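You operate a simulated robot arm through the tools that you are given. There is no shell and no other tool. Be economical: measure what you need, move in short steps, check, and stop when the job is done.

The job below is to be done with a simulated robot arm. You get a single attempt, and the scene is never put back.

TASK
Empty the washer's tank strainer into the grey bin.
Fine: washer off and padlocked before the cover goes up; strainer back on its ledge, cover down. Where these are worked on the way, their far stop is far enough and under half their travel is too little: cover.

Only the result counts: the job must be done as asked and must still hold three seconds after the hand-in. Knocking over, shifting, dropping, spilling or breaking anything else fails it. Lids that push on must go on centred and level and be pressed home; caps that screw on are set level and turned clockwise until they are tight.

THE ROBOT
A 7-joint arm with a two-finger parallel gripper on a trunk, on a base that drives. Base frame: it is fixed to the floor where the robot stands at the start and does not move with it; the origin is under the middle of the robot, x ahead of it, y to its left, z up. Readings come in m, rad, newtons and seconds.
With the tool pointing down near the work surface it reaches from about 0.34 to 0.78 m from the robot's upright axis, wherever it stands. Its first joint turns from -2.897 to 2.897 rad. Places, roughly: blue basket [1, -0.5, 1]; cover [1.1, -0.1, 1.2]; grey bin [-0.2, -0.9, 0.3]; seat of the tank ledge [1, 0, 0.8]; washer [1.1, -0.1, 0.9]; washer isolator [0.7, 0.1, 0.6]. Payload 3.91 kg.
The tool frame sits at the grasp point between the pads (the TCP): z along the fingers, y along the line on which they close. The tips reach 0.03 m beyond it. Largest opening 0.11 m; finger width 0.02, thickness 0.01; the body of the gripper, 0.048 by 0.112 m, starts 0.055 m behind the TCP.
Orientation is that of the tool frame in the base frame, as a unit quaternion [x, y, z, w]. With the fingers straight down and closing along the base's y, the tool's x points along the base's -x, its y along +y and its z along -z.

THE INTERFACE
- The arm moves only by the tool jog_arm. Its argument "commands" is one flat list of numbers, 6 for each row, row after row: the shift along the base's x, y, z in cm, then the turn, a rotation vector about the base's x, y, z in degrees. In form: [dx, dy, dz, rx, ry, rz, dx, dy, dz, rx, ry, rz, ...]. A call has 1 to 20 rows; each row is the pose to reach, as a shift and turn from the pose commanded when the call began. "grip" is the opening in per cent of the stroke, from 0 (shut) to 100 (fully open), set as the call begins (left out, the last holds). Each row takes 0.2 s and may step no farther than 0.05 m and 0.15 rad from the row before; otherwise, or with a gripper value out of range, the whole call is refused. Where a pose cannot be reached the arm comes as near as it can. A force on the tool above 40 N (or 10 N above the force at the start of the call, whichever is more), or a blocked arm, ends the call early, and 0.2 s more pass. Each finger travels about 0.153 m/s and halts on what it meets, pressing with about 28 N; the grip force reading is that of the motor and also rises with nothing between the fingers. The clock runs only during rows and for 0.2 s after the last one: add rows that repeat a pose to give the fingers time. It gives the time, the measured TCP pose, the force on the tool (base axes), the opening and the grip force at its end, in the units of the frame above (readings bear some noise), with the torque about the TCP (base axes, N m) and any sound that the robot's microphone picked up.
- Cameras (640 x 400 px; columns grow to the right, rows downward): "scene" is now at [-0.0258, 0.0858, 1.3486]; the picture's right is [-0.79, -0.62, 0.00], its down [-0.42, 0.53, -0.74] and it looks along [0.45, -0.58, -0.68] (base axes); focal length 229 px, centre (320, 200). "wrist" rides on the gripper at [0.077, 0.007, -0.114] in the tool frame; the picture's right is [-0.09, 1.00, 0.00], its down [-0.80, -0.07, -0.59] and it looks along [-0.59, -0.05, 0.80] (tool axes); focal length 270 px, centre (320, 200). There is no depth. A picture from a camera that has moved, and an enlarged one, comes with that camera's place and axes in the base frame and with its lens.
- get_image(camera): a new picture of that camera. It takes no simulated time.
- raise_lower(by): slides the trunk up (or, below 0, down) by that many m; the arm and the scene camera ride with it, the base frame stays. It gives what a move gives, with no picture.
- steer(legs): drives the robot by 1 to 6 legs, each [ahead, turn to the left] in m and rad, along the robot's own axes; the way and the turn of a leg run together, so that a leg with both is an arc; at most 1.5 m and 3.142 rad a leg. The arm and the cameras ride along, it lands a little off, and it stops where it bumps. It gives what a move gives.
- head_to(pan, tilt): turns the head with the scene camera to pan (to the left, within 2.705 rad either way) and tilt (down, from -0.506 to 1.204), counted from straight ahead of the robot. It gives what a move gives.
- enlarge(camera, box): a new picture of the part [left, top, right, bottom] of that camera's present view, enlarged. It takes no simulated time.
- hand_in(): hands the job in; it is judged then, once.

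Work in short steps. Places have to be worked out from the pictures, the camera data and where the tool is seen: move nearer, look again, correct. Check each grasp and each placing, and mend what went wrong. You have 120 turns and 82 pictures in all, those below and enlarged ones among them. Open the gripper and draw the arm clear of the work before you hand the job in, unless the task says otherwise; then end with one line.

The tools are called by a JSON object that holds its "api" and its "payload". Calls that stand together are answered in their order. jog_arm: Moves the arm, as the interface text tells. Its arguments: {"type":"object","properties":{"commands":{"type":"array"},"grip":{"type":"number"}},"required":["commands"]} The other tools are called the same way: raise_lower (by) slides the trunk up or down; steer (legs) drives the base; head_to (pan, tilt) turns the head that bears the scene camera; get_image (camera) takes a picture; enlarge (camera, box) takes an enlarged picture of a part of a camera's view; hand_in () hands the job in.

At the start:

```text
time_s: 0.0
ee_pos: [0.475, -0.1019, 0.7629]
tool_rot: [0.0, 1.0, -0.001, 0.0]
force: [-0.5, -0.1, -0.9]
wrist_torque: [-0.01, 0.03, 0.03]
grip_width: 0.1099
finger_force: 0.1
trunk travel left (down, up): [-0.325, 0.285]
robot x, y, heading: [0.0018, -0.0008, 0.002]
head pan, tilt: [-0.908, 0.742]
```

scene: 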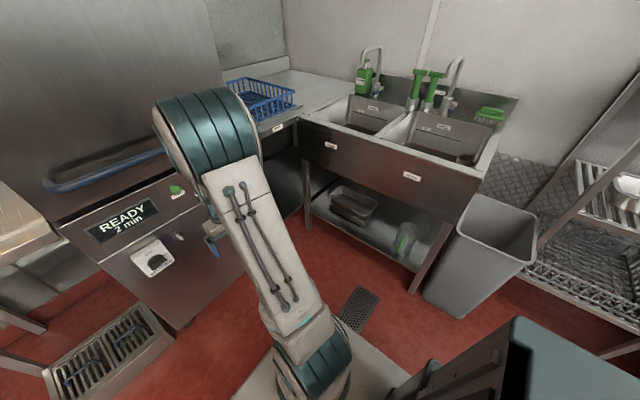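
wrist: 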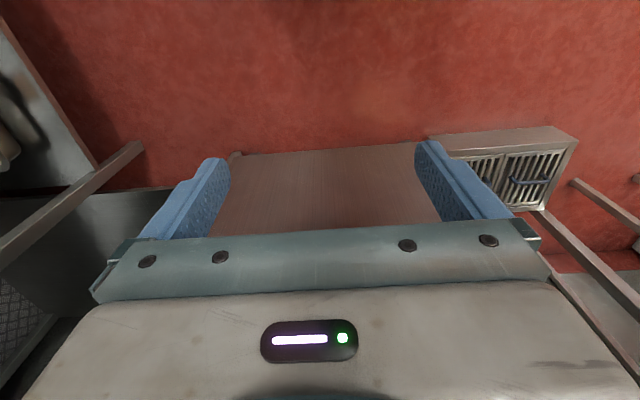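

The washer is ahead with an isolator switch on its front. I'll look at it straight on, first with the head, then enlarge.

{"api": "head_to", "payload": {"pan": 0.0, "tilt": 0.5}}

{"api": "get_image", "payload": {"camera": "scene"}}

```text
time_s: 1.2
ee_pos: [0.4753, -0.1025, 0.7635]
tool_rot: [0.0, 1.0, 0.0, 0.0]
force: [0.0, -0.2, 0.5]
wrist_torque: [-0.01, 0.03, -0.05]
grip_width: 0.11
finger_force: 0.0
trunk travel left (down, up): [-0.325, 0.285]
robot x, y, heading: [0.0021, -0.0009, 0.0]
head pan, tilt: [0.0, 0.499]
```

```text
79 pictures are left
camera scene: at [0.014, 0.1514, 1.3698], right [0.0, -1.0, 0.0], down [-0.48, 0.0, -0.88], along [0.88, 0.0, -0.48], focal length 229 px, centre (320, 200)
```

scene: 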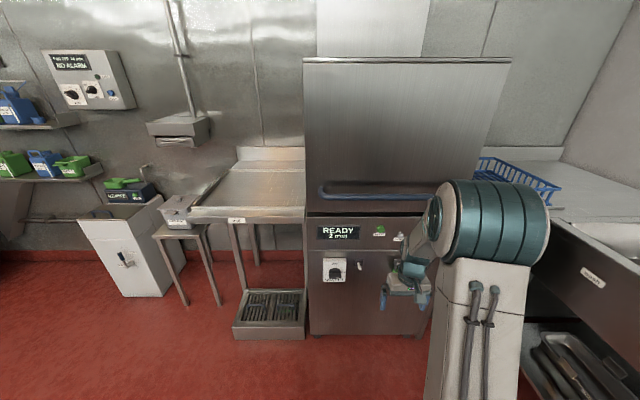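

Cover appears down with a blue handle bar. I'll enlarge the control panel and the left side, including the grate with blue handles.

{"api": "enlarge", "payload": {"camera": "scene", "box": [300, 180, 460, 300]}}

{"api": "enlarge", "payload": {"camera": "scene", "box": [0, 40, 320, 350]}}

```text
3.33 times, centred on (380, 240) of scene
camera zoom: at [0.014, 0.1514, 1.3698], right [0.0, -1.0, 0.0], down [-0.48, 0.0, -0.88], along [0.88, 0.0, -0.48], focal length 764 px, centre (120, 67)
```

zoom: 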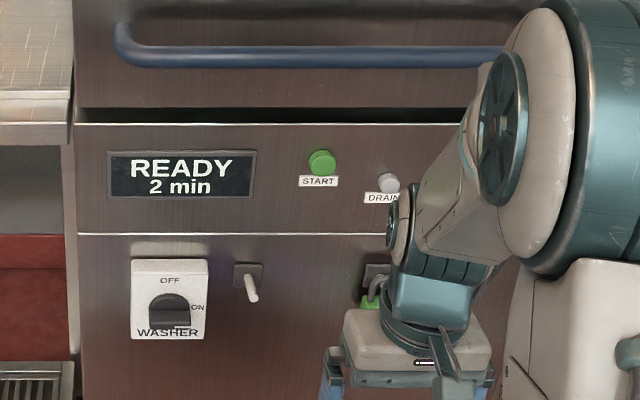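

```text
1.29 times, centred on (160, 195) of scene
camera zoom: at [0.014, 0.1514, 1.3698], right [0.0, -1.0, 0.0], down [-0.48, 0.0, -0.88], along [0.88, 0.0, -0.48], focal length 296 px, centre (526, 206)
```

zoom: 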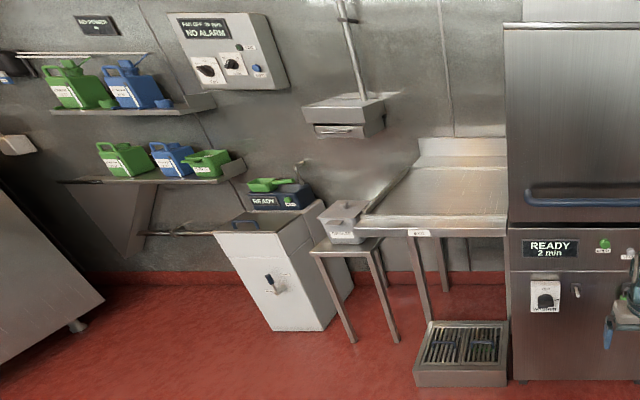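

The knob points ON; a peg/padlock sits to its right, hidden by the arm. I move the arm off to the right for a clear view.

{"api": "jog_arm", "payload": {"commands": [-1, -5, 2, 0, 0, 0, -2, -10, 4, 0, 0, 0, -4, -14, 6, 0, 0, 0, -6, -18, 8, 0, 0, 0, -8, -22, 10, 0, 0, 0, -9, -26, 10, 0, 0, 0]}}

{"api": "enlarge", "payload": {"camera": "scene", "box": [300, 180, 460, 300]}}

```text
refused: row 1 steps farther than a row can; nothing moved
```

```text
3.33 times, centred on (380, 240) of scene
camera zoom: at [0.014, 0.1514, 1.3698], right [0.0, -1.0, 0.0], down [-0.48, 0.0, -0.88], along [0.88, 0.0, -0.48], focal length 764 px, centre (120, 67)
```

zoom: 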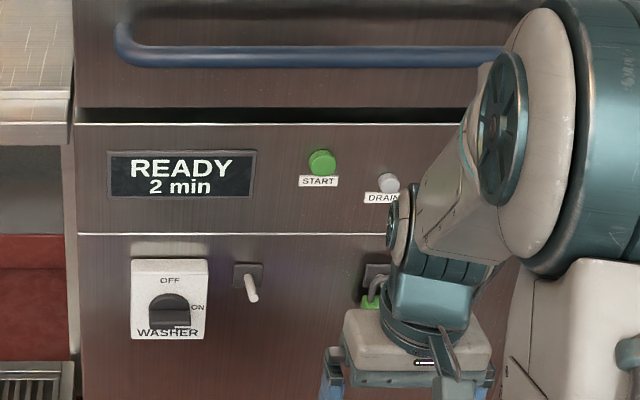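

Retry with smaller steps.

{"api": "jog_arm", "payload": {"commands": [-1, -4, 1, 0, 0, 0, -2, -8, 2, 0, 0, 0, -4, -12, 3, 0, 0, 0, -5, -16, 4, 0, 0, 0, -6, -20, 5, 0, 0, 0, -7, -24, 6, 0, 0, 0, -8, -28, 7, 0, 0, 0]}}

{"api": "enlarge", "payload": {"camera": "scene", "box": [300, 180, 460, 300]}}

```text
time_s: 2.8
ee_pos: [0.3934, -0.3831, 0.8333]
tool_rot: [0.0, 1.0, 0.0, 0.0]
force: [0.0, 0.8, 1.4]
wrist_torque: [0.01, -0.01, -0.01]
grip_width: 0.1102
finger_force: 0.1
trunk travel left (down, up): [-0.325, 0.285]
robot x, y, heading: [0.0016, 0.0004, 0.001]
head pan, tilt: [0.0, 0.499]
```

```text
3.33 times, centred on (380, 240) of scene
camera zoom: at [0.014, 0.1513, 1.3698], right [0.0, -1.0, 0.0], down [-0.48, 0.0, -0.88], along [0.88, 0.0, -0.48], focal length 764 px, centre (120, 67)
```

zoom: 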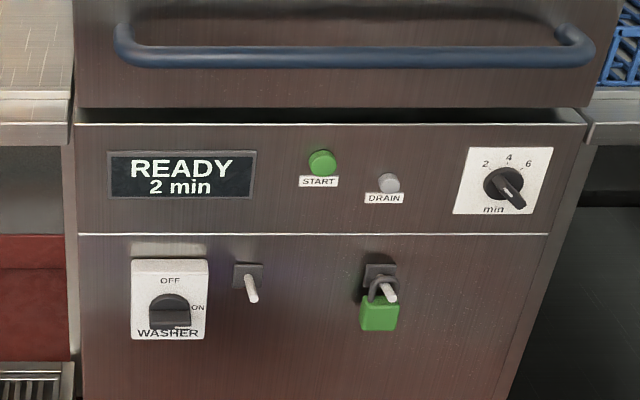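

Padlock (green) hangs on a right-hand peg; an empty peg sits next to the isolator. I turn the gripper to face the panel (fingers along +x) to look with the wrist camera.

{"api": "jog_arm", "payload": {"commands": [0, 3, -2, 0, -7.5, 0, 0, 6, -4, 0, -15, 0, 0, 9, -6, 0, -22.5, 0, 0, 12, -8, 0, -30, 0, 0, 15, -10, 0, -37.5, 0, 0, 18, -12, 0, -45, 0, 0, 21, -14, 0, -52.5, 0, 0, 24, -16, 0, -60, 0, 0, 27, -18, 0, -67.5, 0, 0, 30, -20, 0, -75, 0, 0, 33, -22, 0, -82.5, 0, 0, 36, -24, 0, -90, 0]}}

{"api": "get_image", "payload": {"camera": "wrist"}}

{"api": "get_image", "payload": {"camera": "scene"}}

```text
time_s: 5.2
ee_pos: [0.4407, -0.1624, 0.6931]
tool_rot: [0.018, 0.703, -0.099, 0.704]
force: [0.0, -1.0, 0.1]
wrist_torque: [-0.03, 0.0, 0.0]
grip_width: 0.1098
finger_force: 0.0
out of reach, approached as far as the arm can: row 6, 7, 8, 9, 10, 11
trunk travel left (down, up): [-0.325, 0.285]
robot x, y, heading: [-0.0023, 0.0003, 0.0]
head pan, tilt: [0.0, 0.499]
stopped in row 11: the arm was blocked; the commanded pose is now the measured one
```

```text
74 pictures are left
camera wrist: at [0.3267, -0.1459, 0.6156], right [0.17, 0.99, -0.03], down [-0.59, 0.12, 0.8], along [0.79, -0.12, 0.6], focal length 270 px, centre (320, 200)
```

wrist: 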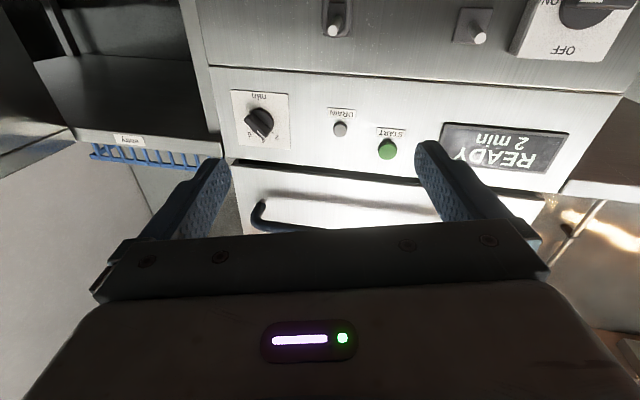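

```text
73 pictures are left
camera scene: at [0.0136, 0.1513, 1.3699], right [0.0, -1.0, 0.0], down [-0.48, 0.0, -0.88], along [0.88, 0.0, -0.48], focal length 229 px, centre (320, 200)
```

scene: 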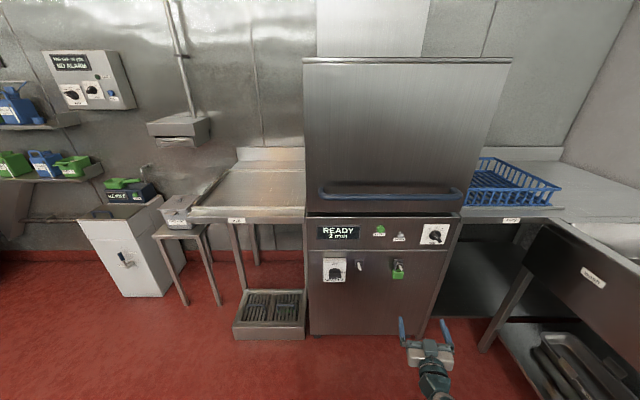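

Close in the horizontal posture is cramped. I back the base 0.2 m, lower the trunk a bit, and look again.

{"api": "steer", "payload": {"legs": [[-0.2, 0]]}}

{"api": "raise_lower", "payload": {"by": -0.12}}

{"api": "jog_arm", "payload": {"commands": [2, 3, 0, 0, 0, -5, 4, 6, 0, 0, 0, -10, 7, 9, 0, 0, 0, -15, 10, 12, 0, 0, 0, -15, 13, 14, 0, 0, 0, -15]}}

{"api": "get_image", "payload": {"camera": "wrist"}}

```text
time_s: 6.8
ee_pos: [0.2411, -0.1612, 0.6922]
tool_rot: [0.017, 0.704, -0.1, 0.703]
force: [0.3, -1.3, -0.2]
wrist_torque: [0.03, -0.01, -0.01]
grip_width: 0.1103
finger_force: 0.0
trunk travel left (down, up): [-0.325, 0.285]
robot x, y, heading: [-0.1964, -0.0021, -0.003]
head pan, tilt: [0.0, 0.499]
```

```text
time_s: 8.3
ee_pos: [0.2406, -0.1614, 0.573]
tool_rot: [0.018, 0.704, -0.101, 0.703]
force: [-0.1, -0.4, -0.3]
wrist_torque: [-0.02, -0.03, -0.01]
grip_width: 0.1098
finger_force: 0.2
trunk travel left (down, up): [-0.205, 0.405]
robot x, y, heading: [-0.2021, -0.0006, 0.003]
head pan, tilt: [0.0, 0.499]
```

```text
time_s: 9.5
ee_pos: [0.3706, -0.0221, 0.5734]
tool_rot: [0.11, 0.695, -0.191, 0.684]
force: [-0.3, 0.5, 0.7]
wrist_torque: [-0.02, -0.04, -0.03]
grip_width: 0.1099
finger_force: 0.1
trunk travel left (down, up): [-0.205, 0.405]
robot x, y, heading: [-0.1985, -0.0001, 0.001]
head pan, tilt: [0.0, 0.499]
```

```text
72 pictures are left
camera wrist: at [0.2651, 0.023, 0.4953], right [0.41, 0.91, -0.03], down [-0.54, 0.27, 0.8], along [0.73, -0.32, 0.6], focal length 270 px, centre (320, 200)
```

wrist: 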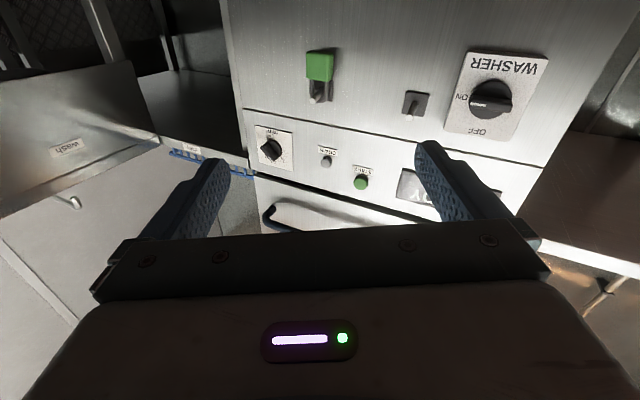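

Triangulated: knob ≈(0.744,0.086,0.607), empty peg tip ≈(0.736,-0.02,0.643), padlock ≈(0.753,-0.197,0.592). I straighten the gripper and approach the isolator for a close look.

{"api": "jog_arm", "payload": {"commands": [3, 2, 0, 1.7, 0, 6.2, 6, 4, 0, 3.3, 0, 12.4, 9, 6, 0, 5, 0, 18.5, 12, 8, 0, 6.6, -0.9, 24.6, 16, 10.8, 0, 6.6, -0.9, 24.6]}}

{"api": "get_image", "payload": {"camera": "wrist"}}

{"api": "get_image", "payload": {"camera": "scene"}}

```text
time_s: 10.7
ee_pos: [0.5324, 0.0864, 0.5735]
tool_rot: [-0.003, 0.707, 0.002, 0.707]
force: [0.3, 1.2, 0.0]
wrist_torque: [-0.03, 0.03, 0.05]
grip_width: 0.11
finger_force: 0.0
trunk travel left (down, up): [-0.205, 0.405]
robot x, y, heading: [-0.1983, -0.0055, 0.005]
head pan, tilt: [0.0, 0.499]
```

```text
71 pictures are left
camera wrist: at [0.4161, 0.0927, 0.4971], right [0.0, 1.0, 0.09], down [-0.59, -0.07, 0.8], along [0.8, -0.05, 0.59], focal length 270 px, centre (320, 200)
```

wrist: 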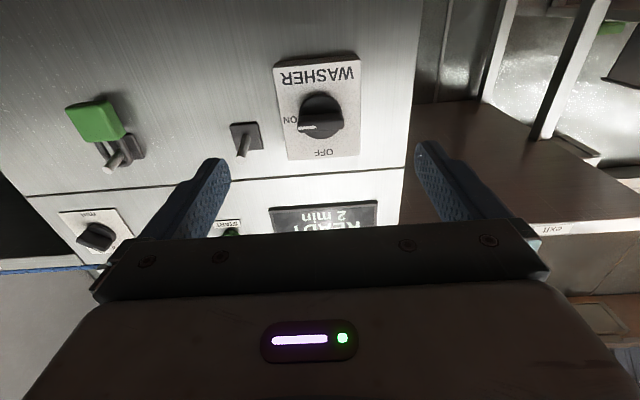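

```text
70 pictures are left
camera scene: at [-0.1863, 0.151, 1.2498], right [0.0, -1.0, 0.0], down [-0.48, 0.0, -0.88], along [0.88, 0.0, -0.48], focal length 229 px, centre (320, 200)
```

scene: 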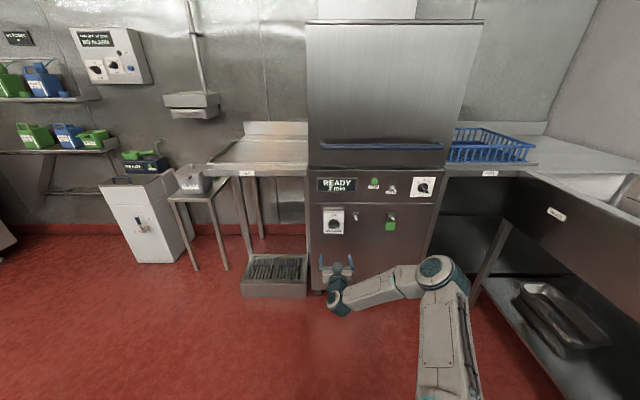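

{"api": "enlarge", "payload": {"camera": "wrist", "box": [220, 50, 380, 170]}}

{"api": "enlarge", "payload": {"camera": "wrist", "box": [40, 70, 200, 190]}}

```text
3.33 times, centred on (300, 110) of wrist
camera zoom: at [0.4161, 0.0927, 0.4971], right [0.0, 1.0, 0.09], down [-0.59, -0.07, 0.8], along [0.8, -0.05, 0.59], focal length 901 px, centre (387, 500)
```

zoom: 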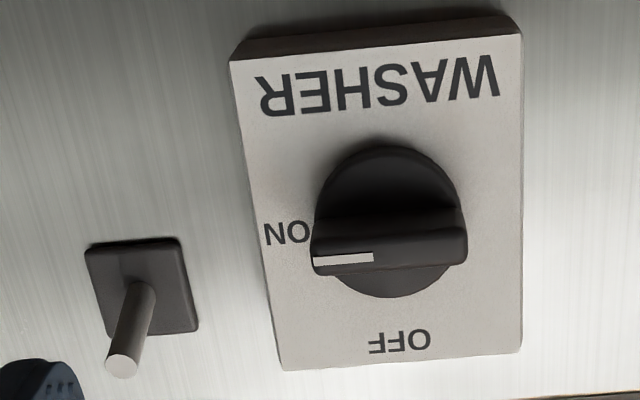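

```text
3.33 times, centred on (120, 130) of wrist
camera zoom: at [0.4161, 0.0927, 0.4971], right [0.0, 1.0, 0.09], down [-0.59, -0.07, 0.8], along [0.8, -0.05, 0.59], focal length 901 px, centre (987, 433)
```

zoom: 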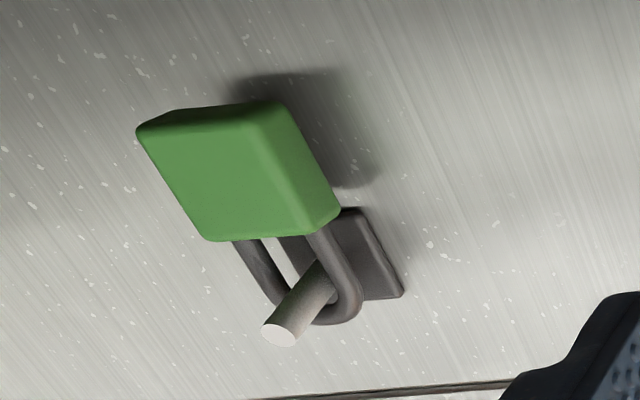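

Knob bar is horizontal, mark to ON; must turn −90° about base x. I take a scene zoom to triangulate depth.

{"api": "enlarge", "payload": {"camera": "scene", "box": [310, 190, 410, 260]}}

```text
5.71 times, centred on (360, 225) of scene
camera zoom: at [-0.1863, 0.151, 1.2498], right [0.0, -1.0, 0.0], down [-0.48, 0.0, -0.88], along [0.88, 0.0, -0.48], focal length 1309 px, centre (91, 57)
```

zoom: 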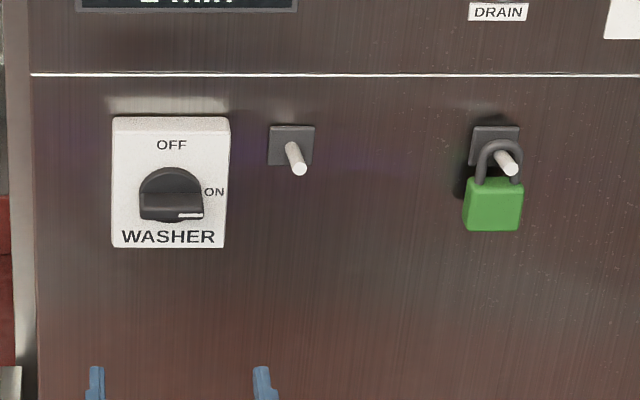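

Bar front at x≈0.709, center (y 0.084, z 0.612). I roll the gripper +90° about x so fingers straddle the bar vertically, stopping short of it.

{"api": "jog_arm", "payload": {"commands": [0.5, 0, 0.4, 8.2, 0, 0, 1, 0, 0.8, 16.4, 0, 0, 1.5, 0, 1.2, 24.6, 0, 0, 2, 0, 1.6, 32.8, 0, 0, 2.5, 0, 2, 41, 0, 0, 3, 0, 2.4, 49.2, 0, 0, 3.5, 0, 2.8, 57.4, 0, 0, 4, -0.1, 3.2, 65.6, 0, 0, 5, -0.2, 3.7, 73.8, 0, 0, 6, -0.2, 3.8, 82, 0, 0, 7, -0.2, 3.8, 90, 0, 0, 9, -0.2, 3.8, 90, 0, 0], "grip": 60}}

{"api": "get_image", "payload": {"camera": "wrist"}}

```text
time_s: 13.3
ee_pos: [0.6217, 0.0851, 0.6108]
tool_rot: [0.498, 0.5, 0.5, 0.502]
force: [-0.1, 0.0, -0.4]
wrist_torque: [0.01, 0.0, 0.01]
grip_width: 0.0661
finger_force: 0.1
trunk travel left (down, up): [-0.205, 0.405]
robot x, y, heading: [-0.2009, -0.0008, 0.008]
head pan, tilt: [0.0, 0.499]
```

```text
66 pictures are left
camera wrist: at [0.5055, 0.1617, 0.6183], right [0.0, -0.09, 1.0], down [-0.59, -0.8, -0.07], along [0.8, -0.59, -0.05], focal length 270 px, centre (320, 200)
```

wrist: 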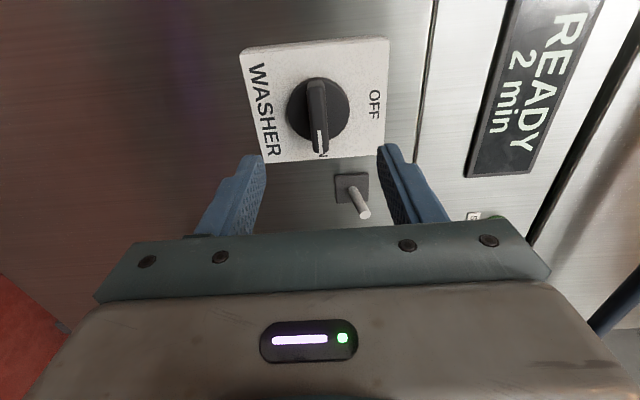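

Aligned with the bar. Advance to TCP x≈0.703, then close.

{"api": "jog_arm", "payload": {"commands": [3, 0, 0, 0, 0, 0, 6, 0, 0, 0, 0, 0, 8, 0, 0, 0, 0, 0]}}

{"api": "jog_arm", "payload": {"commands": [0, 0, 0, 0, 0, 0, 0, 0, 0, 0, 0, 0, 0, 0, 0, 0, 0, 0], "grip": 0}}

{"api": "get_image", "payload": {"camera": "wrist"}}

```text
time_s: 14.1
ee_pos: [0.7024, 0.0846, 0.6103]
tool_rot: [0.499, 0.5, 0.499, 0.501]
force: [0.0, 0.0, 0.6]
wrist_torque: [0.01, 0.03, 0.02]
grip_width: 0.066
finger_force: 0.1
trunk travel left (down, up): [-0.205, 0.405]
robot x, y, heading: [-0.2006, -0.0028, 0.004]
head pan, tilt: [0.0, 0.499]
```

```text
time_s: 14.9
ee_pos: [0.702, 0.0844, 0.6098]
tool_rot: [0.499, 0.5, 0.5, 0.501]
force: [0.7, -1.0, -4.8]
wrist_torque: [0.03, 0.25, 0.4]
grip_width: 0.0137
finger_force: 44.5
trunk travel left (down, up): [-0.205, 0.405]
robot x, y, heading: [-0.1981, 0.003, -0.001]
head pan, tilt: [0.0, 0.499]
```

```text
65 pictures are left
camera wrist: at [0.5861, 0.1614, 0.6174], right [0.0, -0.09, 1.0], down [-0.59, -0.8, -0.07], along [0.8, -0.59, -0.05], focal length 270 px, centre (320, 200)
```

wrist: 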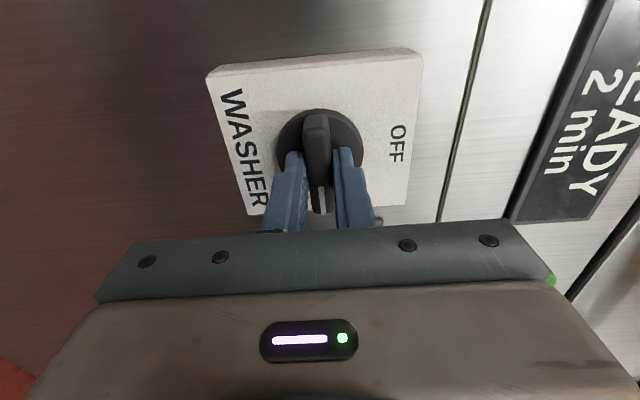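

Gripped. Turn −90° about x, in small steps.

{"api": "jog_arm", "payload": {"commands": [0, 0, 0, -7.5, 0, 0, 0, 0, 0, -15, 0, 0, 0, 0, 0, -22.5, 0, 0, 0, 0, 0, -30, 0, 0, 0, 0, 0, -37.5, 0, 0, 0, 0, 0, -45, 0, 0, 0, 0, 0, -52.5, 0, 0, 0, 0, 0, -60, 0, 0, 0, 0, 0, -67.5, 0, 0, 0, 0, 0, -75, 0, 0, 0, 0, 0, -82.5, 0, 0, 0, 0, 0, -90, 0, 0, 0, 0, 0, -92, 0, 0]}}

{"api": "get_image", "payload": {"camera": "wrist"}}

```text
time_s: 17.7
ee_pos: [0.7023, 0.0861, 0.6111]
tool_rot: [-0.014, 0.707, -0.012, 0.707]
force: [16.2, 3.5, 2.7]
wrist_torque: [1.15, 0.01, -0.51]
grip_width: 0.0142
finger_force: 45.1
trunk travel left (down, up): [-0.205, 0.405]
robot x, y, heading: [-0.2036, -0.0024, 0.004]
head pan, tilt: [0.0, 0.499]
heard: click
```

```text
64 pictures are left
camera wrist: at [0.5861, 0.0884, 0.5344], right [0.0, 1.0, 0.05], down [-0.6, -0.04, 0.8], along [0.8, -0.03, 0.59], focal length 270 px, centre (320, 200)
```

wrist: 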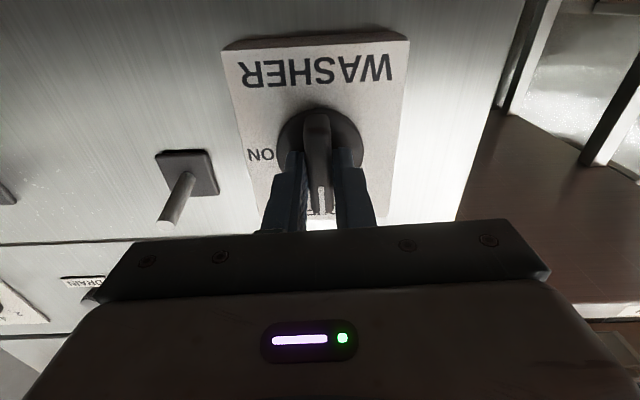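

Clicked to OFF. Release and back away, then move in front of the padlock.

{"api": "jog_arm", "payload": {"commands": [0, 0, 0, 0, 0, 0, 0, 0, 0, 0, 0, 0, -4, 0, 0, 0, 0, 0, -8, 0, 0, 0, 0, 0, -12, 0, 0, 0, 0, 0], "grip": 60}}

{"api": "jog_arm", "payload": {"commands": [0, -4.5, 0, 0, 0, 0, 0, -9, 0, 0, 0, 0, 0, -13.5, 0, 0, 0, 0, 0, -18, 0, 0, 0, 0, 0, -22.5, -0.5, 0, 0, 0, 0, -27, -1, 0, 0, 0, 0, -28.3, -1.1, 1.8, 0, 0], "grip": 80}}

{"api": "get_image", "payload": {"camera": "wrist"}}

{"api": "enlarge", "payload": {"camera": "scene", "box": [300, 160, 440, 260]}}

```text
time_s: 18.9
ee_pos: [0.5805, 0.0853, 0.6109]
tool_rot: [-0.015, 0.707, -0.014, 0.707]
force: [-0.4, 0.7, -0.1]
wrist_torque: [0.05, 0.0, -0.01]
grip_width: 0.066
finger_force: 0.2
trunk travel left (down, up): [-0.205, 0.405]
robot x, y, heading: [-0.1994, -0.0011, -0.001]
head pan, tilt: [0.0, 0.499]
```

```text
time_s: 20.5
ee_pos: [0.5809, -0.1982, 0.5994]
tool_rot: [-0.003, 0.707, -0.002, 0.707]
force: [-1.1, -0.4, -0.4]
wrist_torque: [-0.03, -0.03, 0.01]
grip_width: 0.0877
finger_force: 0.0
trunk travel left (down, up): [-0.205, 0.405]
robot x, y, heading: [-0.195, 0.0011, -0.002]
head pan, tilt: [0.0, 0.499]
```

```text
63 pictures are left
camera wrist: at [0.4652, -0.193, 0.5231], right [0.0, 1.0, 0.08], down [-0.59, -0.07, 0.8], along [0.8, -0.05, 0.59], focal length 270 px, centre (320, 200)
```

wrist: 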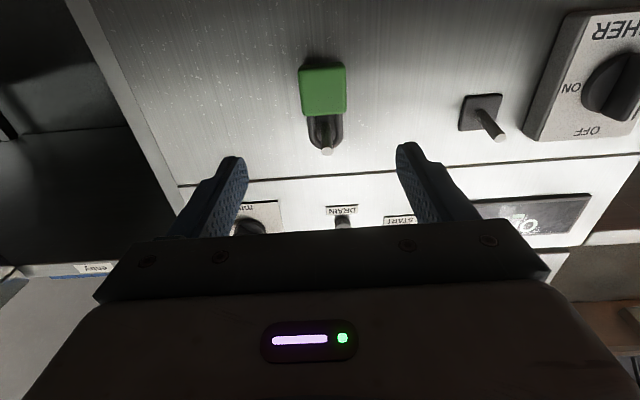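

```text
4.00 times, centred on (370, 210) of scene
camera zoom: at [-0.1859, 0.1513, 1.2498], right [0.0, -1.0, 0.0], down [-0.48, 0.0, -0.88], along [0.88, 0.0, -0.48], focal length 916 px, centre (120, 160)
```

zoom: 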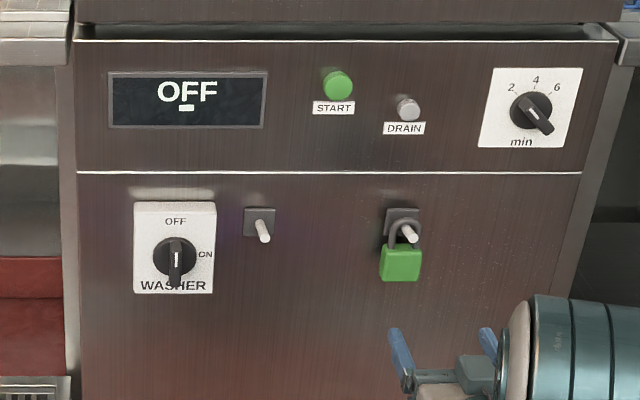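

Display shows OFF. Advance around the padlock body and close.

{"api": "jog_arm", "payload": {"commands": [4, 0.1, -0.3, 0, 0, 0, 8, 0.1, -0.3, 0, 0, 0, 12, 0.1, -0.3, 0, 0, 0, 14.8, 0.1, -0.3, 0, 0, 0], "grip": 80}}

{"api": "get_image", "payload": {"camera": "wrist"}}

```text
time_s: 21.5
ee_pos: [0.7289, -0.1976, 0.5978]
tool_rot: [-0.003, 0.707, -0.002, 0.707]
force: [-0.1, 0.6, 0.2]
wrist_torque: [-0.02, 0.04, 0.0]
grip_width: 0.0878
finger_force: 0.1
trunk travel left (down, up): [-0.205, 0.405]
robot x, y, heading: [-0.199, -0.0009, 0.002]
head pan, tilt: [0.0, 0.499]
```

```text
61 pictures are left
camera wrist: at [0.6137, -0.1917, 0.521], right [0.0, 1.0, 0.08], down [-0.59, -0.07, 0.8], along [0.8, -0.05, 0.59], focal length 270 px, centre (320, 200)
```

wrist: 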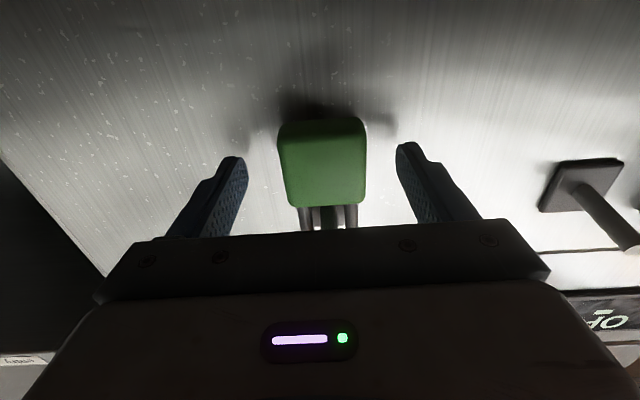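

Centred. Close on it.

{"api": "jog_arm", "payload": {"commands": [0, 0, 0, 0, 0, 0, 0, 0, 0, 0, 0, 0, 0, 0, 0, 0, 0, 0], "grip": 0}}

{"api": "get_image", "payload": {"camera": "wrist"}}

{"api": "enlarge", "payload": {"camera": "scene", "box": [330, 190, 430, 260]}}

```text
time_s: 22.3
ee_pos: [0.7302, -0.1979, 0.5974]
tool_rot: [-0.002, 0.707, 0.0, 0.707]
force: [-0.7, -0.3, 0.1]
wrist_torque: [0.03, 0.03, -0.03]
grip_width: 0.0453
finger_force: 28.1
trunk travel left (down, up): [-0.205, 0.405]
robot x, y, heading: [-0.1971, -0.0015, 0.004]
head pan, tilt: [0.0, 0.499]
```

```text
60 pictures are left
camera wrist: at [0.6136, -0.1917, 0.5209], right [0.0, 1.0, 0.08], down [-0.59, -0.07, 0.8], along [0.8, -0.05, 0.59], focal length 270 px, centre (320, 200)
```

wrist: 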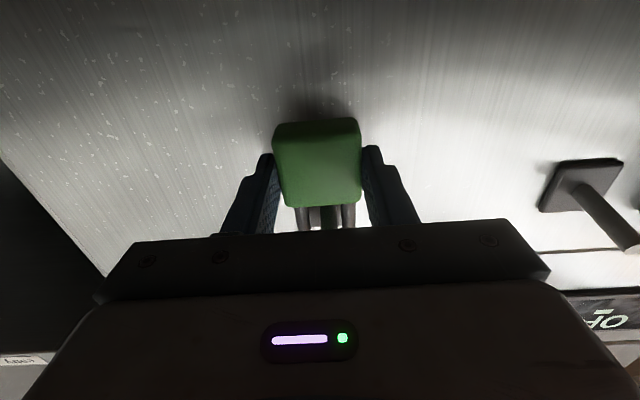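

```text
5.71 times, centred on (380, 225) of scene
camera zoom: at [-0.1858, 0.1513, 1.2498], right [0.0, -1.0, 0.0], down [-0.48, 0.0, -0.88], along [0.88, 0.0, -0.48], focal length 1309 px, centre (-23, 57)
```

zoom: 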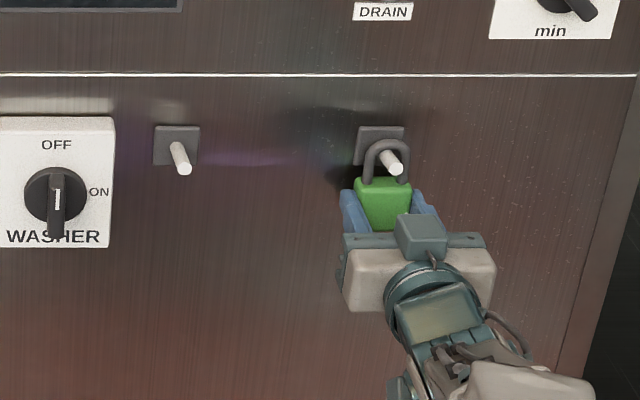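

Held. Lift 0.6 cm, then draw out along the peg's slight upward slope.

{"api": "jog_arm", "payload": {"commands": [0, 0, 0.3, 0, 0, 0, 0, 0, 0.6, 0, 0, 0, -1, 0, 0.8, 0, 0, 0, -2, 0, 1.0, 0, 0, 0, -3, 0, 1.2, 0, 0, 0, -4, 0, 1.4, 0, 0, 0, -5, 0, 1.5, 0, 0, 0, -6, 0, 1.6, 0, 0, 0, -8, 0, 1.6, 0, 0, 0]}}

{"api": "enlarge", "payload": {"camera": "scene", "box": [330, 190, 430, 260]}}

{"api": "get_image", "payload": {"camera": "wrist"}}

```text
time_s: 24.3
ee_pos: [0.6506, -0.1988, 0.6129]
tool_rot: [-0.003, 0.707, -0.001, 0.707]
force: [0.7, 1.2, -1.6]
wrist_torque: [0.01, 0.0, 0.01]
grip_width: 0.0452
finger_force: 28.4
trunk travel left (down, up): [-0.205, 0.405]
robot x, y, heading: [-0.2008, 0.0007, 0.003]
head pan, tilt: [0.0, 0.499]
```

```text
5.71 times, centred on (380, 225) of scene
camera zoom: at [-0.1857, 0.1513, 1.2498], right [0.0, -1.0, 0.0], down [-0.48, 0.0, -0.88], along [0.88, 0.0, -0.48], focal length 1309 px, centre (-23, 57)
```

zoom: 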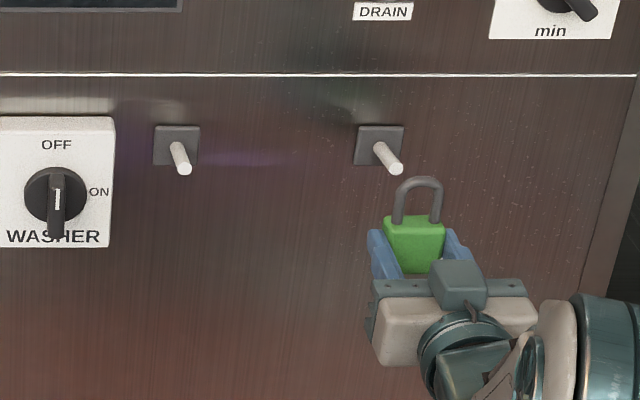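

```text
57 pictures are left
camera wrist: at [0.5339, -0.1924, 0.5367], right [0.0, 1.0, 0.08], down [-0.59, -0.07, 0.8], along [0.8, -0.05, 0.59], focal length 270 px, centre (320, 200)
```

wrist: 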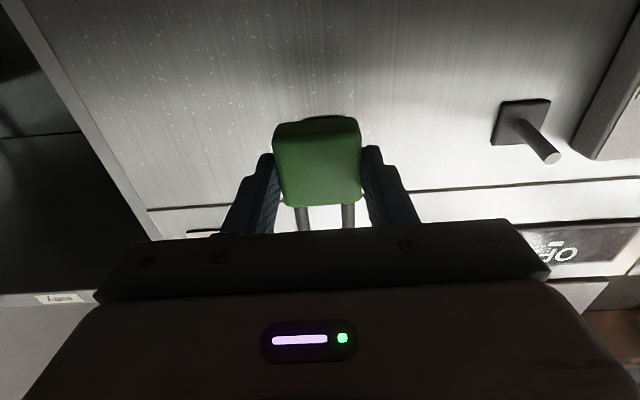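

Padlock is free. Peg spacing measured 0.176 m; shift left by that.

{"api": "jog_arm", "payload": {"commands": [0, 4, 0, 0, 0, 0, 0, 8, 0, 0, 0, 0, 0, 12, 0, 0, 0, 0, 0, 16, 0, 0, 0, 0, 0, 17.6, 0, 0, 0, 0, 0, 17.6, 0, 0, 0, 0]}}

{"api": "enlarge", "payload": {"camera": "scene", "box": [310, 190, 410, 260]}}

```text
time_s: 25.7
ee_pos: [0.6484, -0.0213, 0.6117]
tool_rot: [-0.003, 0.707, -0.002, 0.707]
force: [-0.1, -1.0, -0.7]
wrist_torque: [-0.02, -0.01, -0.03]
grip_width: 0.0452
finger_force: 27.9
trunk travel left (down, up): [-0.205, 0.405]
robot x, y, heading: [-0.2006, -0.0008, -0.003]
head pan, tilt: [0.0, 0.499]
```

```text
5.71 times, centred on (360, 225) of scene
camera zoom: at [-0.1858, 0.1514, 1.2498], right [0.0, -1.0, 0.0], down [-0.48, 0.0, -0.88], along [0.88, 0.0, -0.48], focal length 1309 px, centre (91, 57)
```

zoom: 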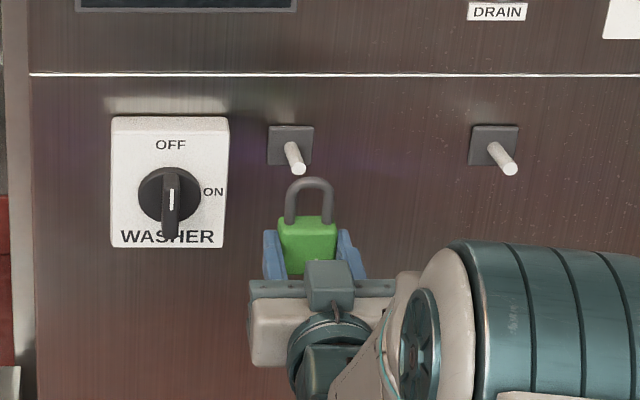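

Aligned. Push on along the mirrored path.

{"api": "jog_arm", "payload": {"commands": [2, 0, 0, 0, 0, 0, 3, 0, -0.1, 0, 0, 0, 4, 0, -0.2, 0, 0, 0, 5, 0, -0.4, 0, 0, 0, 6, 0, -0.6, 0, 0, 0, 7, 0, -0.8, 0, 0, 0, 8, 0, -1.0, 0, 0, 0, 8, 0, -1.3, 0, 0, 0, 8, 0, -1.6, 0, 0, 0]}}

{"api": "enlarge", "payload": {"camera": "scene", "box": [310, 190, 410, 260]}}

```text
time_s: 27.7
ee_pos: [0.7291, -0.0209, 0.5973]
tool_rot: [-0.004, 0.707, -0.001, 0.707]
force: [1.0, -0.1, -0.7]
wrist_torque: [0.01, 0.01, -0.02]
grip_width: 0.0454
finger_force: 28.2
trunk travel left (down, up): [-0.205, 0.405]
robot x, y, heading: [-0.1994, 0.0015, -0.004]
head pan, tilt: [0.0, 0.499]
```

```text
5.71 times, centred on (360, 225) of scene
camera zoom: at [-0.1858, 0.1514, 1.2498], right [0.0, -1.0, 0.0], down [-0.48, 0.0, -0.88], along [0.88, 0.0, -0.48], focal length 1309 px, centre (91, 57)
```

zoom: 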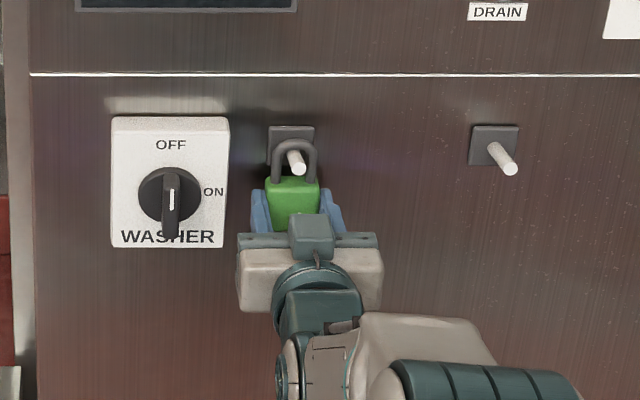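

On the peg. Release gently and back off, then check.

{"api": "jog_arm", "payload": {"commands": [0, 0, -0.1, 0, 0, 0, 0, 0, -0.1, 0, 0, 0, 0, 0, -0.1, 0, 0, 0, -4, 0, -0.1, 0, 0, 0, -8, 0, -0.1, 0, 0, 0, -12, 0, -1, 0, 0, 0, -16, 0, -2, 0, 0, 0], "grip": 80}}

{"api": "get_image", "payload": {"camera": "scene"}}

{"api": "enlarge", "payload": {"camera": "scene", "box": [310, 160, 450, 260]}}

```text
time_s: 29.3
ee_pos: [0.5688, -0.0211, 0.5764]
tool_rot: [-0.004, 0.707, -0.001, 0.707]
force: [0.4, 0.1, -0.8]
wrist_torque: [0.02, 0.0, 0.0]
grip_width: 0.0879
finger_force: 0.0
trunk travel left (down, up): [-0.205, 0.405]
robot x, y, heading: [-0.2005, 0.0006, 0.0]
head pan, tilt: [0.0, 0.499]
```

```text
54 pictures are left
camera scene: at [-0.1858, 0.1514, 1.2498], right [0.0, -1.0, 0.0], down [-0.48, 0.0, -0.88], along [0.88, 0.0, -0.48], focal length 229 px, centre (320, 200)
```

scene: 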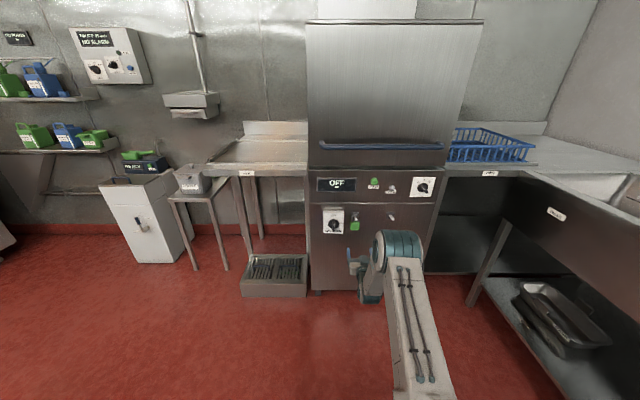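

```text
4.00 times, centred on (380, 210) of scene
camera zoom: at [-0.1858, 0.1514, 1.2498], right [0.0, -1.0, 0.0], down [-0.48, 0.0, -0.88], along [0.88, 0.0, -0.48], focal length 916 px, centre (80, 160)
```

zoom: 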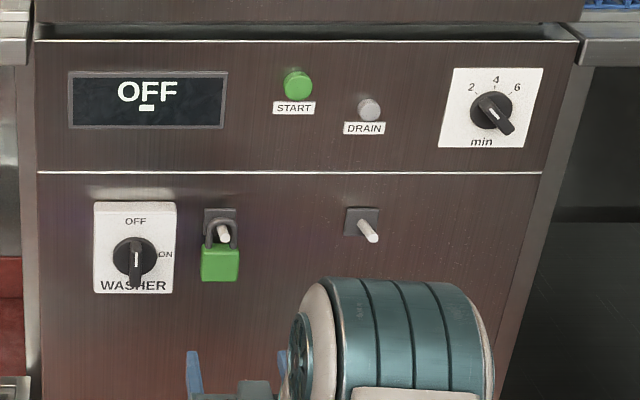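

Padlock hangs on the isolator's peg. Next the cover: handle bar ≈(0.716,-0.10,1.0). I raise the gripper to it with a +90° roll so the fingers close vertically.

{"api": "jog_arm", "payload": {"commands": [-2, -0.7, 3, 8.2, 0, 0, -2, -1.4, 6, 16.4, 0, 0, -2, -2.1, 10, 24.6, 0, 0, -2, -2.8, 14, 32.8, 0, 0, -2, -3.5, 18, 41, 0, 0, -2, -4.2, 22, 49.2, 0, 0, -2, -5, 26, 57.4, 0, 0, -2, -5.7, 30, 65.6, 0, 0, -2, -6.4, 34, 73.8, 0, 0, -2, -7, 38, 82, 0, 0, -1, -7.6, 41, 90, 0, 0, 1, -7.6, 42.4, 90, 0, 0]}}

{"api": "get_image", "payload": {"camera": "wrist"}}

{"api": "get_image", "payload": {"camera": "scene"}}

```text
time_s: 31.9
ee_pos: [0.5801, -0.0976, 1.0029]
tool_rot: [0.498, 0.501, 0.5, 0.502]
force: [-0.3, -0.1, -0.2]
wrist_torque: [0.02, -0.02, 0.01]
grip_width: 0.0879
finger_force: 0.0
trunk travel left (down, up): [-0.205, 0.405]
robot x, y, heading: [-0.1965, 0.0029, 0.002]
head pan, tilt: [0.0, 0.499]
```

```text
52 pictures are left
camera wrist: at [0.4638, -0.0206, 1.0093], right [0.0, -0.08, 1.0], down [-0.59, -0.8, -0.07], along [0.8, -0.59, -0.05], focal length 270 px, centre (320, 200)
```

wrist: 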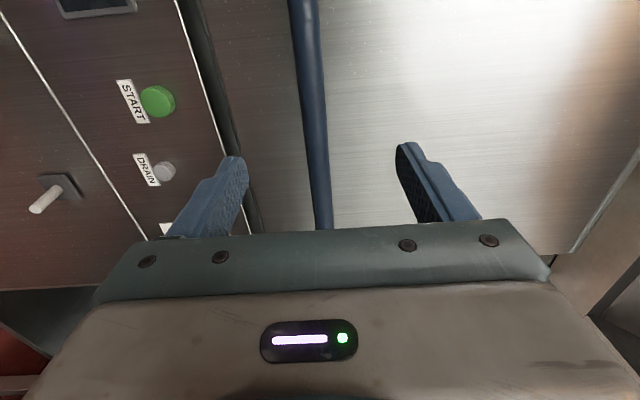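

```text
51 pictures are left
camera scene: at [-0.1861, 0.1513, 1.2498], right [0.0, -1.0, 0.0], down [-0.48, 0.0, -0.88], along [0.88, 0.0, -0.48], focal length 229 px, centre (320, 200)
```

scene: 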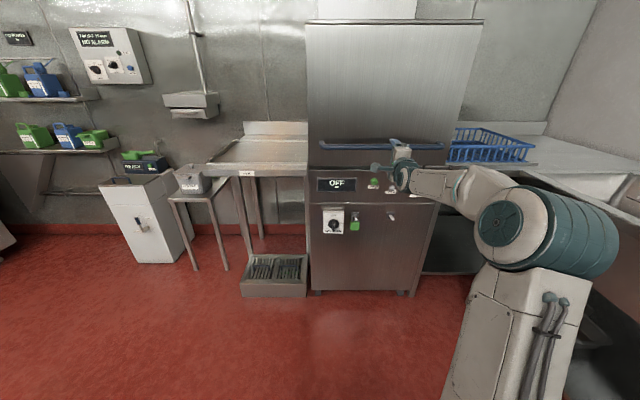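

Bar z≈0.993. Lower 0.9 cm, advance to x≈0.712 and close.

{"api": "jog_arm", "payload": {"commands": [4, 0, -0.9, 0, 0, 0, 8, 0, -0.9, 0, 0, 0, 11, 0, -0.9, 0, 0, 0, 13.2, 0, -0.9, 0, 0, 0]}}

{"api": "jog_arm", "payload": {"commands": [0, 0, 0, 0, 0, 0, 0, 0, 0, 0, 0, 0, 0, 0, 0, 0, 0, 0], "grip": 0}}

{"api": "get_image", "payload": {"camera": "wrist"}}

```text
time_s: 32.9
ee_pos: [0.7117, -0.0957, 0.9923]
tool_rot: [0.497, 0.501, 0.5, 0.503]
force: [-0.8, 0.2, 0.0]
wrist_torque: [0.02, 0.01, 0.0]
grip_width: 0.088
finger_force: 0.0
trunk travel left (down, up): [-0.205, 0.405]
robot x, y, heading: [-0.2008, -0.0002, 0.002]
head pan, tilt: [0.0, 0.499]
```

```text
time_s: 33.7
ee_pos: [0.711, -0.0968, 0.996]
tool_rot: [0.497, 0.498, 0.5, 0.504]
force: [19.2, -0.4, 20.9]
wrist_torque: [0.51, -0.16, -0.02]
grip_width: 0.0239
finger_force: 45.2
trunk travel left (down, up): [-0.205, 0.405]
robot x, y, heading: [-0.2002, -0.001, 0.0]
head pan, tilt: [0.0, 0.499]
```

```text
50 pictures are left
camera wrist: at [0.595, -0.0202, 1.0022], right [-0.01, -0.08, 1.0], down [-0.59, -0.8, -0.07], along [0.8, -0.59, -0.04], focal length 270 px, centre (320, 200)
```

wrist: 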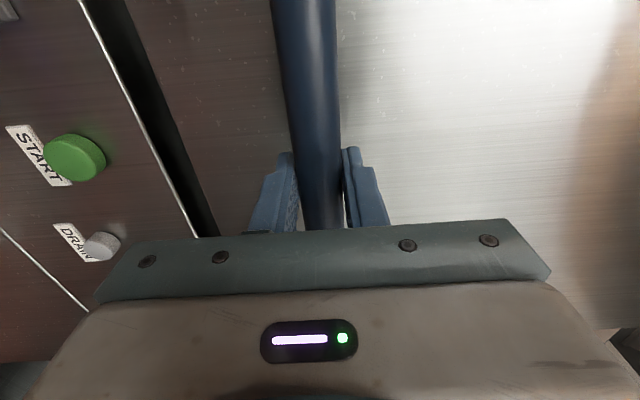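

Bar held. Test-lift with the trunk 6 cm and see the forces.

{"api": "raise_lower", "payload": {"by": 0.06}}

{"api": "get_image", "payload": {"camera": "scene"}}

```text
time_s: 34.2
ee_pos: [0.7118, -0.0974, 0.999]
tool_rot: [0.504, 0.508, 0.494, 0.493]
force: [-10.0, 2.3, -5.2]
wrist_torque: [0.24, -0.2, -0.8]
grip_width: 0.0236
finger_force: 45.0
trunk travel left (down, up): [-0.225, 0.385]
robot x, y, heading: [-0.1996, -0.0013, -0.0]
head pan, tilt: [0.0, 0.499]
stopped: the force on the tool passed its limit at 42 N (the readings are from after the stop); the commanded pose is now the measured one
```

```text
49 pictures are left
camera scene: at [-0.1872, 0.1514, 1.2701], right [0.0, -1.0, 0.0], down [-0.48, 0.0, -0.88], along [0.88, 0.0, -0.48], focal length 229 px, centre (320, 200)
```

scene: 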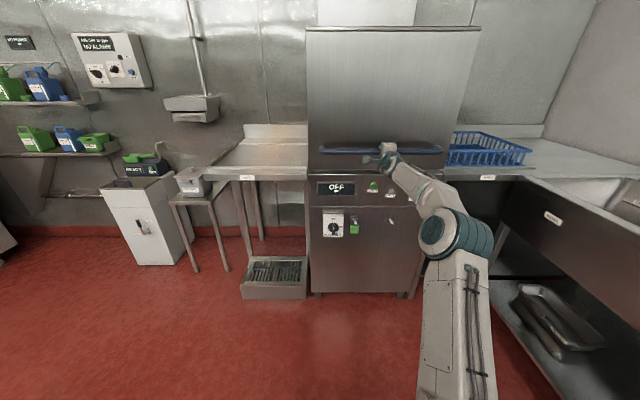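

The jerk tripped the limit. I try a slow lift with the arm.

{"api": "jog_arm", "payload": {"commands": [0, 0, 0.3, 0, 0, 0, 0, 0, 0.6, 0, 0, 0, 0, 0, 0.9, 0, 0, 0, 0, 0, 1.2, 0, 0, 0, 0, 0, 1.6, 0, 0, 0, 0, 0, 2, 0, 0, 0, 0, 0, 2.5, 0, 0, 0, 0, 0, 3, 0, 0, 0]}}

```text
time_s: 36.0
ee_pos: [0.7106, -0.0977, 1.0303]
tool_rot: [0.503, 0.508, 0.495, 0.494]
force: [-10.1, 1.1, -5.6]
wrist_torque: [0.33, -0.06, -0.31]
grip_width: 0.0236
finger_force: 44.7
trunk travel left (down, up): [-0.225, 0.385]
robot x, y, heading: [-0.1994, -0.0, -0.0]
head pan, tilt: [0.0, 0.499]
```

It lifts easily when slow. Continue upward.

{"api": "jog_arm", "payload": {"commands": [0, 0, 0.4, 0, 0, 0, 0, 0, 1, 0, 0, 0, 0, 0, 1.8, 0, 0, 0, 0, 0, 2.6, 0, 0, 0, 0, 0, 3.4, 0, 0, 0, 0, 0, 4.2, 0, 0, 0, 0, 0, 5, 0, 0, 0, 0, 0, 5.8, 0, 0, 0, 0, 0, 6.6, 0, 0, 0, 0, 0, 7.4, 0, 0, 0, 0, 0, 8.2, 0, 0, 0, 0, 0, 9, 0, 0, 0, 0, 0, 9.8, 0, 0, 0, 0, 0, 10.6, 0, 0, 0, 0, 0, 11.4, 0, 0, 0, 0, 0, 12, 0, 0, 0]}}

{"api": "get_image", "payload": {"camera": "scene"}}

```text
time_s: 39.4
ee_pos: [0.7033, -0.0901, 1.1237]
tool_rot: [0.505, 0.508, 0.493, 0.493]
force: [23.8, -25.2, -3.6]
wrist_torque: [0.13, 0.03, -0.52]
grip_width: 0.024
finger_force: 45.0
out of reach, approached as far as the arm can: row 11, 12, 13, 14, 15, 16
trunk travel left (down, up): [-0.225, 0.385]
robot x, y, heading: [-0.2009, 0.0002, -0.006]
head pan, tilt: [0.0, 0.499]
```

```text
48 pictures are left
camera scene: at [-0.1815, 0.1472, 1.2703], right [-0.01, -1.0, 0.0], down [-0.48, 0.01, -0.88], along [0.88, 0.0, -0.48], focal length 229 px, centre (320, 200)
```

scene: 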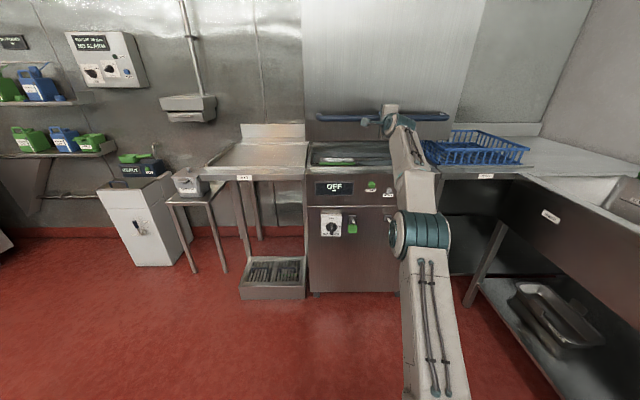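

The cover slides up; the arm is at its reach limit. Ease the strain a little and then open to see whether the cover holds by itself.

{"api": "jog_arm", "payload": {"commands": [0, 0, -1.5, 0, 0, 0, 0, 0, -3, 0, 0, 0, 0, 0, -4, 0, 0, 0]}}

{"api": "jog_arm", "payload": {"commands": [0, 0, 0, 0, 0, 0, 0, 0, 0, 0, 0, 0], "grip": 30}}

{"api": "get_image", "payload": {"camera": "wrist"}}

```text
time_s: 40.2
ee_pos: [0.7013, -0.0869, 1.0863]
tool_rot: [0.504, 0.507, 0.494, 0.494]
force: [11.4, -20.4, 1.1]
wrist_torque: [0.21, 0.01, -0.63]
grip_width: 0.0237
finger_force: 44.7
trunk travel left (down, up): [-0.225, 0.385]
robot x, y, heading: [-0.2009, 0.001, -0.004]
head pan, tilt: [0.0, 0.499]
```

```text
time_s: 40.8
ee_pos: [0.6996, -0.0842, 1.0872]
tool_rot: [0.502, 0.508, 0.495, 0.495]
force: [0.4, 0.7, -0.2]
wrist_torque: [0.01, -0.01, 0.0]
grip_width: 0.033
finger_force: 0.0
trunk travel left (down, up): [-0.225, 0.385]
robot x, y, heading: [-0.2018, -0.0006, 0.002]
head pan, tilt: [0.0, 0.499]
```

```text
47 pictures are left
camera wrist: at [0.5835, -0.007, 1.0972], right [0.02, -0.08, 1.0], down [-0.59, -0.8, -0.05], along [0.81, -0.59, -0.07], focal length 270 px, centre (320, 200)
```

wrist: 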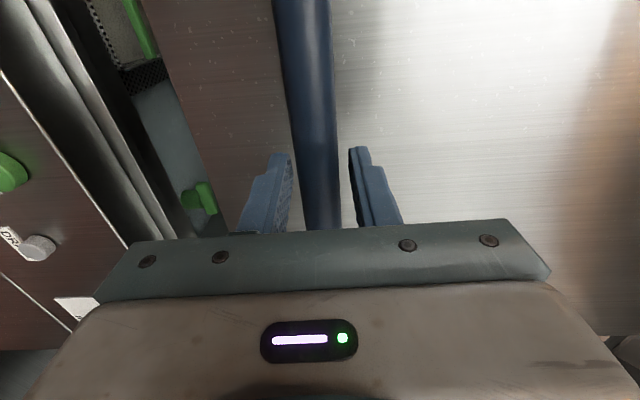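

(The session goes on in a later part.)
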